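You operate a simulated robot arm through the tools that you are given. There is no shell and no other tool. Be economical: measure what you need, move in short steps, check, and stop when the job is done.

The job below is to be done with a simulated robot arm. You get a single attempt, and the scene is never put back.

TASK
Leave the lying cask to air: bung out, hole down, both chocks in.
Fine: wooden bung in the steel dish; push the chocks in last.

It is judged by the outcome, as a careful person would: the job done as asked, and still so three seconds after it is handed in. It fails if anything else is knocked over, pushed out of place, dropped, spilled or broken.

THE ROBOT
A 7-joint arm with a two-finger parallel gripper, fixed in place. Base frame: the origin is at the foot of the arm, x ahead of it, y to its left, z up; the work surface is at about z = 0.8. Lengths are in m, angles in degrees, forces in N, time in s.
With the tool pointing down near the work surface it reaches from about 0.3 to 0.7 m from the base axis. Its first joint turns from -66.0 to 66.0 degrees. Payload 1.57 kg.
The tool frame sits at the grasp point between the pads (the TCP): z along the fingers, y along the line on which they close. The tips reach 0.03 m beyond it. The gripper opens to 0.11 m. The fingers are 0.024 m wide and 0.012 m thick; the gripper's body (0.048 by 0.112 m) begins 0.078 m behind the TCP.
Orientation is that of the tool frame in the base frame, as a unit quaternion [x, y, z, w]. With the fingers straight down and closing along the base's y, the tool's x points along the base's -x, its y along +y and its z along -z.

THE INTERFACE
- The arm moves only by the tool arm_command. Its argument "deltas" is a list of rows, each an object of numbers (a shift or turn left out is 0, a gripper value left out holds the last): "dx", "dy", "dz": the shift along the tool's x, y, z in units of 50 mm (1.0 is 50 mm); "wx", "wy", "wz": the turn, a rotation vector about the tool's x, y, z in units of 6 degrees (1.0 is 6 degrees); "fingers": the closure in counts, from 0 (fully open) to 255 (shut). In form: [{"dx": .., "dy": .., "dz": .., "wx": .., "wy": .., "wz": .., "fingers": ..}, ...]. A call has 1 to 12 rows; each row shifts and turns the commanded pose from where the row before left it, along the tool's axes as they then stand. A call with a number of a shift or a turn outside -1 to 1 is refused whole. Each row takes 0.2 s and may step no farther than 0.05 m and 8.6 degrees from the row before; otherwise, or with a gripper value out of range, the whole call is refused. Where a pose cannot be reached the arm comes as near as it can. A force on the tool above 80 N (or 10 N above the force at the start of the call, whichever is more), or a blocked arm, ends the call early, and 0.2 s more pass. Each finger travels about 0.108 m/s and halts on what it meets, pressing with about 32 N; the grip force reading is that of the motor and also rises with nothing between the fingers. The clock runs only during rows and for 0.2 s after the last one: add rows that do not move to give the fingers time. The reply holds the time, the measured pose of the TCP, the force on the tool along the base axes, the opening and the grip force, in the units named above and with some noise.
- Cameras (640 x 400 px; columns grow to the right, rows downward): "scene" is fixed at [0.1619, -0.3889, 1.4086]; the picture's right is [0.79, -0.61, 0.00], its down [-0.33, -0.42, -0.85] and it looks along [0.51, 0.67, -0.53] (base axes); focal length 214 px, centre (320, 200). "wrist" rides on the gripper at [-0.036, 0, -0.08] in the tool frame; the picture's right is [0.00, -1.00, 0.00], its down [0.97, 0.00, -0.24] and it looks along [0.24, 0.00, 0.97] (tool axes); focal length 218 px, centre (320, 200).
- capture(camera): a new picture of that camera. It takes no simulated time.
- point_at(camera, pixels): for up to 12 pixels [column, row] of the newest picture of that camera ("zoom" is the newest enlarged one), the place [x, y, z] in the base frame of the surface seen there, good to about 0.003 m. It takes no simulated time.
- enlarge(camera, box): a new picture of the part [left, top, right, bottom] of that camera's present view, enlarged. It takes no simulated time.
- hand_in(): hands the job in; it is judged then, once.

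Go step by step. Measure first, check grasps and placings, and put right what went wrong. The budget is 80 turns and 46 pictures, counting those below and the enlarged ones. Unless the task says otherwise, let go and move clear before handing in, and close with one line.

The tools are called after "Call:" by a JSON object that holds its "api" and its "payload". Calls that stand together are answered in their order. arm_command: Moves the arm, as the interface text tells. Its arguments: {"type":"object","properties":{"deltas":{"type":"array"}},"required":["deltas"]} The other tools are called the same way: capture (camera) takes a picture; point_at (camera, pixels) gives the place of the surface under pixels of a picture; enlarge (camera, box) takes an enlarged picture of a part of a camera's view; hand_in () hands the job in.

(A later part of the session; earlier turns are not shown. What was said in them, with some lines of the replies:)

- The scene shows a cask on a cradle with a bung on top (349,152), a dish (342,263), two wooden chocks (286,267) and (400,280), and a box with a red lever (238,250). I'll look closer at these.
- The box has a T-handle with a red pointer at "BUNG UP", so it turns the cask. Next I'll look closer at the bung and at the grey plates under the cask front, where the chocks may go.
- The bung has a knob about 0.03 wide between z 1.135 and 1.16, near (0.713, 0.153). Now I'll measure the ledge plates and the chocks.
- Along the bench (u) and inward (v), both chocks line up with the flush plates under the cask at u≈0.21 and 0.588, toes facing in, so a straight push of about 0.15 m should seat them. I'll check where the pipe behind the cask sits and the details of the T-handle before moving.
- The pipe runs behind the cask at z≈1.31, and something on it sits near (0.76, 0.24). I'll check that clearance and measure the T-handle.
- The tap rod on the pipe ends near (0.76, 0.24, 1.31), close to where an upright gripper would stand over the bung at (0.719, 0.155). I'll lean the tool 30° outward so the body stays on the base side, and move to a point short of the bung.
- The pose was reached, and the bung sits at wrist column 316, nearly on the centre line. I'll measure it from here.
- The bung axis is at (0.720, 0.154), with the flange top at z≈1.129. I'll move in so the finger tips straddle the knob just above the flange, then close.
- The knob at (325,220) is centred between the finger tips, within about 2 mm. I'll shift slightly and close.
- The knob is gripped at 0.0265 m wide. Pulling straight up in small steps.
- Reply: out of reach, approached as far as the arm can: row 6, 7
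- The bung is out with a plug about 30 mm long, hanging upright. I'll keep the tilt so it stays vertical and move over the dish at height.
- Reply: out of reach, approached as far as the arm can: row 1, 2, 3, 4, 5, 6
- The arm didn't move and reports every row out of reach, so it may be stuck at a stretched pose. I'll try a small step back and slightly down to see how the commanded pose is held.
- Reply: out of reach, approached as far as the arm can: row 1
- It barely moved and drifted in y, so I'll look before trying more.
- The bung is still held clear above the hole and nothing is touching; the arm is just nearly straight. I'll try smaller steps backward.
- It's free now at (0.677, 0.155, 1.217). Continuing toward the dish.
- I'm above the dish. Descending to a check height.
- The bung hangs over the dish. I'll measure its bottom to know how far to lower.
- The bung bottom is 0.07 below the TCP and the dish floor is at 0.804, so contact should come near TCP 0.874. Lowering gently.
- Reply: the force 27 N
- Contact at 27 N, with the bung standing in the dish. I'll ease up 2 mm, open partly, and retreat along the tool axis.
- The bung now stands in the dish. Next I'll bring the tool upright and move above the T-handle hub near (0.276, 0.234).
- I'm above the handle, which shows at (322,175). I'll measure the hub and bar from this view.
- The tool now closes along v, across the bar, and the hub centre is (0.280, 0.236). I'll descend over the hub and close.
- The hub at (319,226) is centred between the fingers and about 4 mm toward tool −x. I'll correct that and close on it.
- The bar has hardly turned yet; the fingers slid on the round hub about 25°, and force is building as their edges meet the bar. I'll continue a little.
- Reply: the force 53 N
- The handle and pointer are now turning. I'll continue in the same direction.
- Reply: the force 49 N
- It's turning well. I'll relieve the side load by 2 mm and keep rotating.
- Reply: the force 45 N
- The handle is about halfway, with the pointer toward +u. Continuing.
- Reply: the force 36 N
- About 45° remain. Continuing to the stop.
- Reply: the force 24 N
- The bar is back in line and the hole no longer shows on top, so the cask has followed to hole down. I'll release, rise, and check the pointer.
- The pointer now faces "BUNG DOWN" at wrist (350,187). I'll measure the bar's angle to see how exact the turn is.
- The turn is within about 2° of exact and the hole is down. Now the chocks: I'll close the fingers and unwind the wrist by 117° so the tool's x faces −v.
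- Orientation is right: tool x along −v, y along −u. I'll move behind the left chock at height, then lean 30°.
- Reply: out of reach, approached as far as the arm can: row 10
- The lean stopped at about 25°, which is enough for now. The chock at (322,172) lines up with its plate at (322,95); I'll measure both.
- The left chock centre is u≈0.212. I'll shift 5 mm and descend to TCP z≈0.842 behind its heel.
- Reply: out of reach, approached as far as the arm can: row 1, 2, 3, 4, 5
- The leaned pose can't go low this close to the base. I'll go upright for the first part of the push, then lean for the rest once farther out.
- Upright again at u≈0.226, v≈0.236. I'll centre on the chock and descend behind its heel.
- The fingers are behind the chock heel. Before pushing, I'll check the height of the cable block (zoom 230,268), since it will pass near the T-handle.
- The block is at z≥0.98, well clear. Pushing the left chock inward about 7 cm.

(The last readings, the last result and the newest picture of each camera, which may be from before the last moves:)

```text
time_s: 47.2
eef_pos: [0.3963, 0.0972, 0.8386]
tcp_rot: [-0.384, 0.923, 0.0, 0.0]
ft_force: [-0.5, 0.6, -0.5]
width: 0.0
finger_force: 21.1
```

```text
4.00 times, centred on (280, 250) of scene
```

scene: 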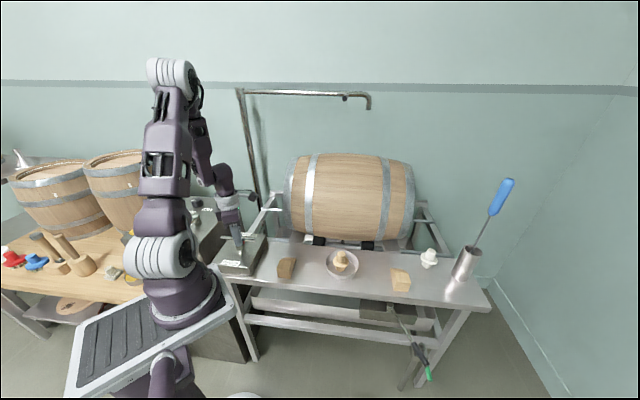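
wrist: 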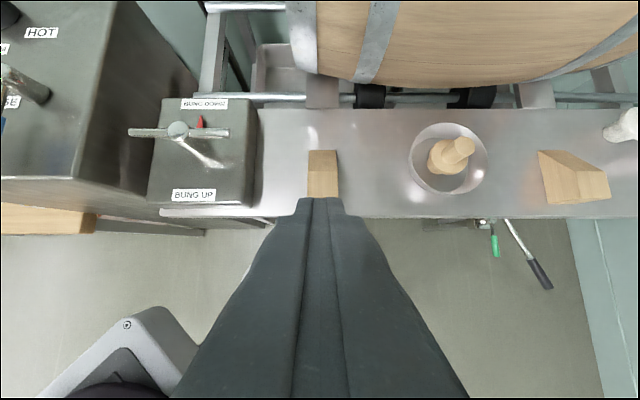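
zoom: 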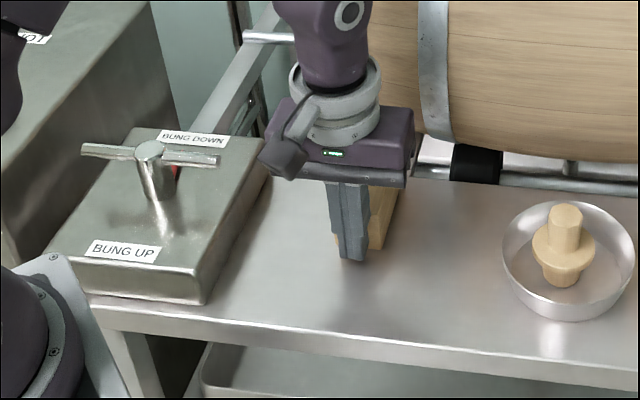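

The chock moved straight, with its heel now at v≈0.361. I'll back off 30 mm and lean 30° here.

Call:
{"api": "arm_command", "payload": {"deltas": [{"dx": 0.3}, {"dx": 0.3, "dz": -0.06}, {"wy": -1}, {"wy": -1}, {"wy": -1}, {"wy": -1}, {"wy": -1}, {}]}}

```text
time_s: 49.0
eef_pos: [0.3749, 0.0839, 0.8384]
tcp_rot: [-0.38, 0.893, 0.093, 0.224]
ft_force: [0.9, 0.4, -1.0]
width: 0.0
finger_force: 21.8
out of reach, approached as far as the arm can: row 7
```

The lean is 28°, enough to clear the cask. I'll correct u by 6 mm and push on in 10 mm steps.

Call:
{"api": "arm_command", "payload": {"deltas": [{"dy": -0.12}, {"dx": -0.177, "dz": 0.094}, {"dx": -0.177, "dz": 0.094}, {"dx": -0.177, "dz": 0.094}, {"dx": -0.177, "dz": 0.094}, {"dx": -0.177, "dz": 0.094}, {"dx": -0.177, "dz": 0.094}, {}]}}

Call:
{"api": "enlarge", "payload": {"camera": "scene", "box": [220, 200, 340, 300]}}

```text
time_s: 50.8
eef_pos: [0.4209, 0.1233, 0.8403]
tcp_rot: [-0.37, 0.892, 0.1, 0.238]
ft_force: [0.3, 0.8, 0.0]
width: 0.0001
finger_force: 21.5
```

```text
4.00 times, centred on (280, 250) of scene
```

zoom: 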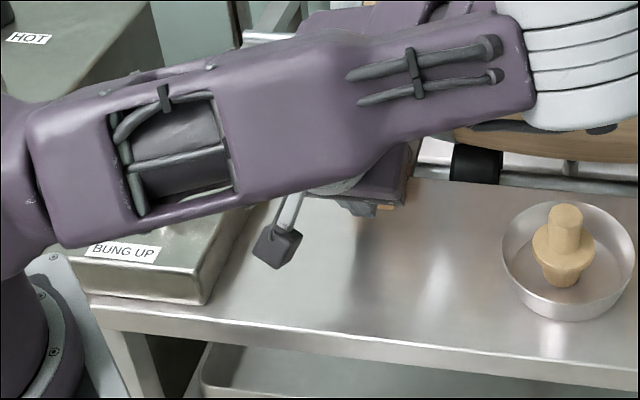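

The arm swung its elbow out to the side, blocking the view. I'll check that the elbow is clear of the cask.

Call:
{"api": "point_at", "payload": {"camera": "zoom", "pixels": [[585, 70], [540, 110], [300, 100], [275, 250], [600, 30], [560, 128], [590, 140]]}}

Call:
{"api": "capture", "payload": {"camera": "scene"}}

Call:
{"api": "capture", "payload": {"camera": "wrist"}}

```text
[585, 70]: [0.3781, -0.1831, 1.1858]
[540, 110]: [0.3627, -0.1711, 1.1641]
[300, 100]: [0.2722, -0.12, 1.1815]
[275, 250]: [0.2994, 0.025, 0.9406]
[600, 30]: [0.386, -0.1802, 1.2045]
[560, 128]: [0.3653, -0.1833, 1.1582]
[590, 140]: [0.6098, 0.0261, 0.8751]
```

```text
6 pictures are left
```

scene: 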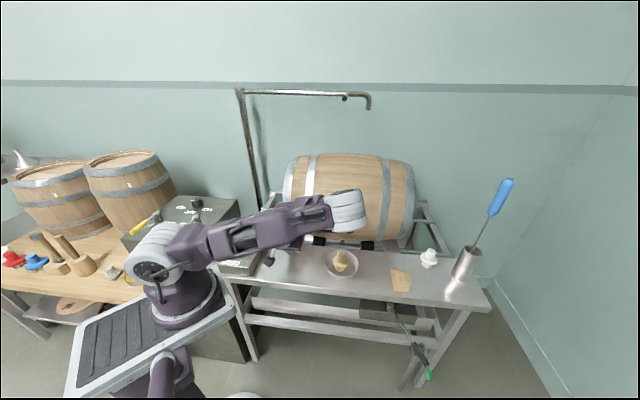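

```text
5 pictures are left
```

wrist: 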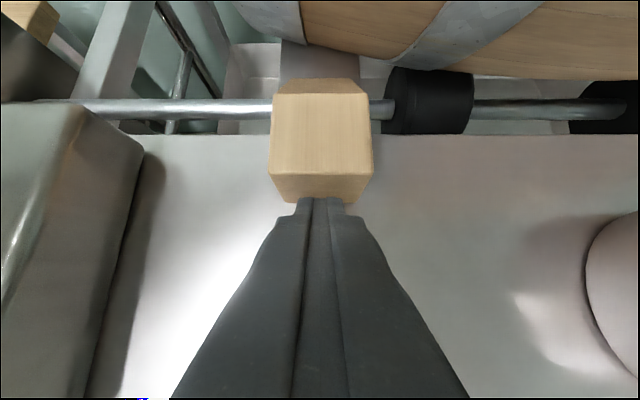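

The elbow is at z≈1.18, well in front of the cask, and in the wrist view the chock (320,130) sits square on its plate. I'll push on gently until it seats.

Call:
{"api": "arm_command", "payload": {"deltas": [{"dx": -0.104, "dz": 0.06}, {"dx": -0.104, "dz": 0.06}, {"dx": -0.104, "dz": 0.06}, {"dx": -0.104, "dz": 0.06}, {"dx": -0.104, "dz": 0.06}]}}

```text
time_s: 52.0
eef_pos: [0.4389, 0.1452, 0.8404]
tcp_rot: [-0.37, 0.893, 0.1, 0.236]
ft_force: [-19.6, -16.4, 10.8]
width: 0.0
finger_force: 21.5
```

Force is now 25 N against the push at v≈0.413, which is the chock meeting the cask. A little more to seat it firmly.

Call:
{"api": "arm_command", "payload": {"deltas": [{"dx": -0.052, "dz": 0.028}, {"dx": -0.035, "dz": 0.019}, {}]}}

Call:
{"api": "capture", "payload": {"camera": "wrist"}}

Call:
{"api": "point_at", "payload": {"camera": "wrist", "pixels": [[290, 100], [350, 100], [290, 150], [350, 150], [320, 60], [320, 85], [275, 190], [365, 190], [320, 40]]}}

```text
time_s: 52.8
eef_pos: [0.4405, 0.1469, 0.8391]
tcp_rot: [-0.371, 0.893, 0.103, 0.232]
ft_force: [-49.3, -35.5, 14.7]
width: 0.0
finger_force: 21.4
```

```text
4 pictures are left
```

wrist: 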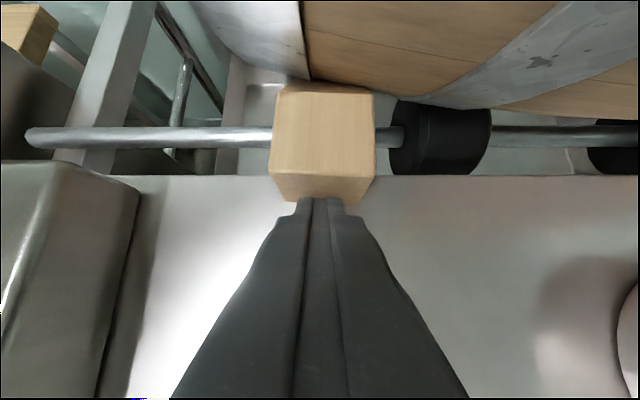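

```text
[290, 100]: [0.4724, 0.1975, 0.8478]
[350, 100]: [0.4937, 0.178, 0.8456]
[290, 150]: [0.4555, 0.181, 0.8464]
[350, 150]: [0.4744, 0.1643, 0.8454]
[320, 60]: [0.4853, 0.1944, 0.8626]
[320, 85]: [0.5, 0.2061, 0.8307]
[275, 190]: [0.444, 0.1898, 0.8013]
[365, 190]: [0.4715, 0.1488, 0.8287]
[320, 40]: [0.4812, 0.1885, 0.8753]
```

The chock is jammed at about 60 N, flat at z≈0.846 and touching the cask. I'll back off 40 mm and rise.

Call:
{"api": "arm_command", "payload": {"deltas": [{"dx": 0.353, "dz": -0.188}, {"dx": 0.353, "dz": -0.188}, {"dx": -0.328, "dz": -0.618}, {"dx": -0.328, "dz": -0.618}, {"dx": -0.328, "dz": -0.618}, {"dx": -0.328, "dz": -0.618}, {}]}}

```text
time_s: 54.4
eef_pos: [0.4149, 0.1166, 0.9819]
tcp_rot: [-0.37, 0.892, 0.1, 0.239]
ft_force: [0.1, 0.2, -0.1]
width: 0.0003
finger_force: 21.4
```

Clear, at u≈0.211 and v≈0.376. Crossing at height to behind the right chock.

Call:
{"api": "arm_command", "payload": {"deltas": [{"dx": 0.304, "dy": -0.84, "dz": -0.161}, {"dx": 0.304, "dy": -0.84, "dz": -0.161}, {"dx": 0.304, "dy": -0.84, "dz": -0.161}, {"dx": 0.304, "dy": -0.84, "dz": -0.161}, {"dx": 0.304, "dy": -0.84, "dz": -0.161}, {"dx": 0.304, "dy": -0.84, "dz": -0.161}, {"dx": 0.304, "dy": -0.84, "dz": -0.161}, {"dx": 0.304, "dy": -0.84, "dz": -0.161}, {"dx": 0.304, "dy": -0.84, "dz": -0.161}, {}]}}

```text
time_s: 56.6
eef_pos: [0.5693, -0.2605, 0.9741]
tcp_rot: [-0.37, 0.892, 0.1, 0.238]
ft_force: [0.3, 0.1, -0.4]
width: 0.0
finger_force: 21.2
```

At u≈0.587, v≈0.218, behind the right chock. Descending.

Call:
{"api": "arm_command", "payload": {"deltas": [{"dx": 0.312, "dy": -0.04, "dz": 0.588}, {"dx": 0.312, "dz": 0.588}, {"dx": 0.312, "dz": 0.588}, {"dx": 0.312, "dz": 0.588}, {}]}}

Call:
{"api": "capture", "payload": {"camera": "wrist"}}

Call:
{"api": "point_at", "payload": {"camera": "wrist", "pixels": [[290, 185], [350, 185], [300, 160], [340, 160], [320, 120], [320, 190]]}}

```text
time_s: 57.8
eef_pos: [0.5762, -0.2584, 0.8374]
tcp_rot: [-0.37, 0.892, 0.1, 0.239]
ft_force: [0.7, 1.2, 0.8]
width: 0.0
finger_force: 21.4
```

```text
3 pictures are left
```

wrist: 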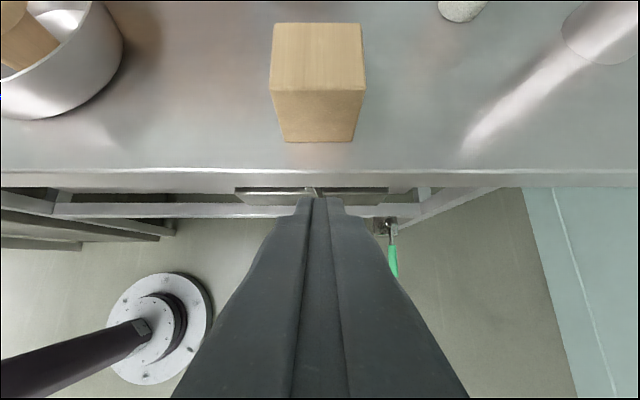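

```text
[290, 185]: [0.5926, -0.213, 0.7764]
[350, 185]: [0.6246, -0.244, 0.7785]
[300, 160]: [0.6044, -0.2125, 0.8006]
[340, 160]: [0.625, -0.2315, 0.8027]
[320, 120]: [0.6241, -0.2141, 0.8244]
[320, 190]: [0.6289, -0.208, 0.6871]
```

The right chock is square and centred at column 319. I'll raise 2 mm and push it in 12 mm steps to near contact.

Call:
{"api": "arm_command", "payload": {"deltas": [{"dx": -0.02, "dz": -0.035}, {"dx": -0.2165, "dz": 0.125}, {"dx": -0.2165, "dz": 0.125}, {"dx": -0.2165, "dz": 0.125}, {"dx": -0.2165, "dz": 0.125}, {"dx": -0.2165, "dz": 0.125}, {"dx": -0.2165, "dz": 0.125}, {"dx": -0.2165, "dz": 0.125}, {"dx": -0.2165, "dz": 0.125}, {"dx": -0.2165, "dz": 0.125}, {"dx": -0.2165, "dz": 0.125}, {}]}}

```text
time_s: 60.4
eef_pos: [0.6643, -0.169, 0.8411]
tcp_rot: [-0.37, 0.892, 0.1, 0.239]
ft_force: [0.5, -0.3, 0.5]
width: 0.0
finger_force: 21.3
```

Now v≈0.350 and u≈0.589, still straight. Continuing in finer steps.

Call:
{"api": "arm_command", "payload": {"deltas": [{"dx": -0.173, "dz": 0.1}, {"dx": -0.173, "dz": 0.1}, {"dx": -0.173, "dz": 0.1}, {"dx": -0.173, "dz": 0.1}, {"dx": -0.173, "dz": 0.1}, {"dx": -0.104, "dz": 0.06}]}}

```text
time_s: 61.8
eef_pos: [0.7027, -0.1301, 0.8399]
tcp_rot: [-0.37, 0.892, 0.101, 0.239]
ft_force: [0.1, -0.4, -0.2]
width: 0.0
finger_force: 21.2
```

v≈0.405 with no contact yet. Smaller steps now.

Call:
{"api": "arm_command", "payload": {"deltas": [{"dx": -0.069, "dz": 0.04}, {"dx": -0.069, "dz": 0.04}, {"dx": -0.069, "dz": 0.04}, {"dx": -0.035, "dz": 0.02}, {}]}}

```text
time_s: 63.0
eef_pos: [0.7133, -0.1275, 0.8422]
tcp_rot: [-0.369, 0.893, 0.096, 0.239]
ft_force: [-20.3, -37.0, 12.7]
width: 0.0
finger_force: 21.5
```

Contact at 42 N with v≈0.414, matching the left side. A final 2 mm nudge, then I'll back away and rise.

Call:
{"api": "arm_command", "payload": {"deltas": [{"dx": -0.035, "dz": 0.02}, {}]}}

Call:
{"api": "arm_command", "payload": {"deltas": [{"dx": 0.2, "dz": -0.115}, {"dx": 0.346, "dz": -0.2}, {"dx": 0.346, "dz": -0.2}, {"dx": 0.346, "dz": -0.2}, {"dx": -0.2, "dz": -0.8}, {"dx": -0.2, "dz": -0.8}, {"dx": -0.2, "dz": -0.8}, {"dx": -0.2, "dz": -0.8}, {"dx": 0, "dz": -0.8}, {}]}}

Call:
{"api": "enlarge", "payload": {"camera": "scene", "box": [260, 140, 460, 300]}}

```text
time_s: 63.6
eef_pos: [0.7139, -0.1277, 0.8412]
tcp_rot: [-0.368, 0.894, 0.095, 0.238]
ft_force: [-27.1, -45.2, 20.1]
width: 0.0001
finger_force: 20.9
```

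```text
time_s: 65.8
eef_pos: [0.6187, -0.218, 1.0317]
tcp_rot: [-0.37, 0.892, 0.1, 0.24]
ft_force: [-0.2, 0.3, -0.2]
width: 0.0
finger_force: 21.9
```

```text
2.50 times, centred on (360, 220) of scene
```

zoom: 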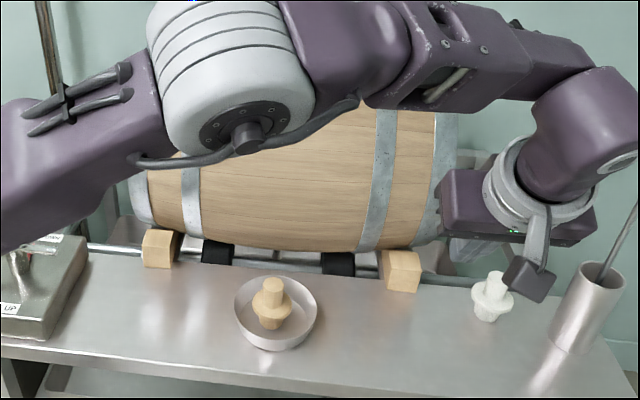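

Both chocks sit against the cask at zoom (160,248) and (402,270), the bung stands in the dish (272,300), and the rest looks undisturbed. I'll check the chock positions once from this picture.

Call:
{"api": "point_at", "payload": {"camera": "zoom", "pixels": [[145, 266], [172, 268], [386, 289], [418, 292], [150, 235], [395, 256], [160, 255], [400, 275]]}}

```text
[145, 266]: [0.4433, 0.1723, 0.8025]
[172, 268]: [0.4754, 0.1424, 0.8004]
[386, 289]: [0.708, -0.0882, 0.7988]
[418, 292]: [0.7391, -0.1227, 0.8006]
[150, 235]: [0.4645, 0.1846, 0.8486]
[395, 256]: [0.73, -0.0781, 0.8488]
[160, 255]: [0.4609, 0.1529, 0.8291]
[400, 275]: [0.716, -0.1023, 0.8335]
```

Both heels are at v≈0.436–0.438, square and symmetric, and the arm is clear, so I'm handing in.

Call:
{"api": "hand_in", "payload": {}}

```text
The job is handed in.
```

The cask is left to air: the wooden bung is in the steel dish, the handle is at BUNG DOWN with the hole down, and both chocks were pushed in last, firm against the cask.
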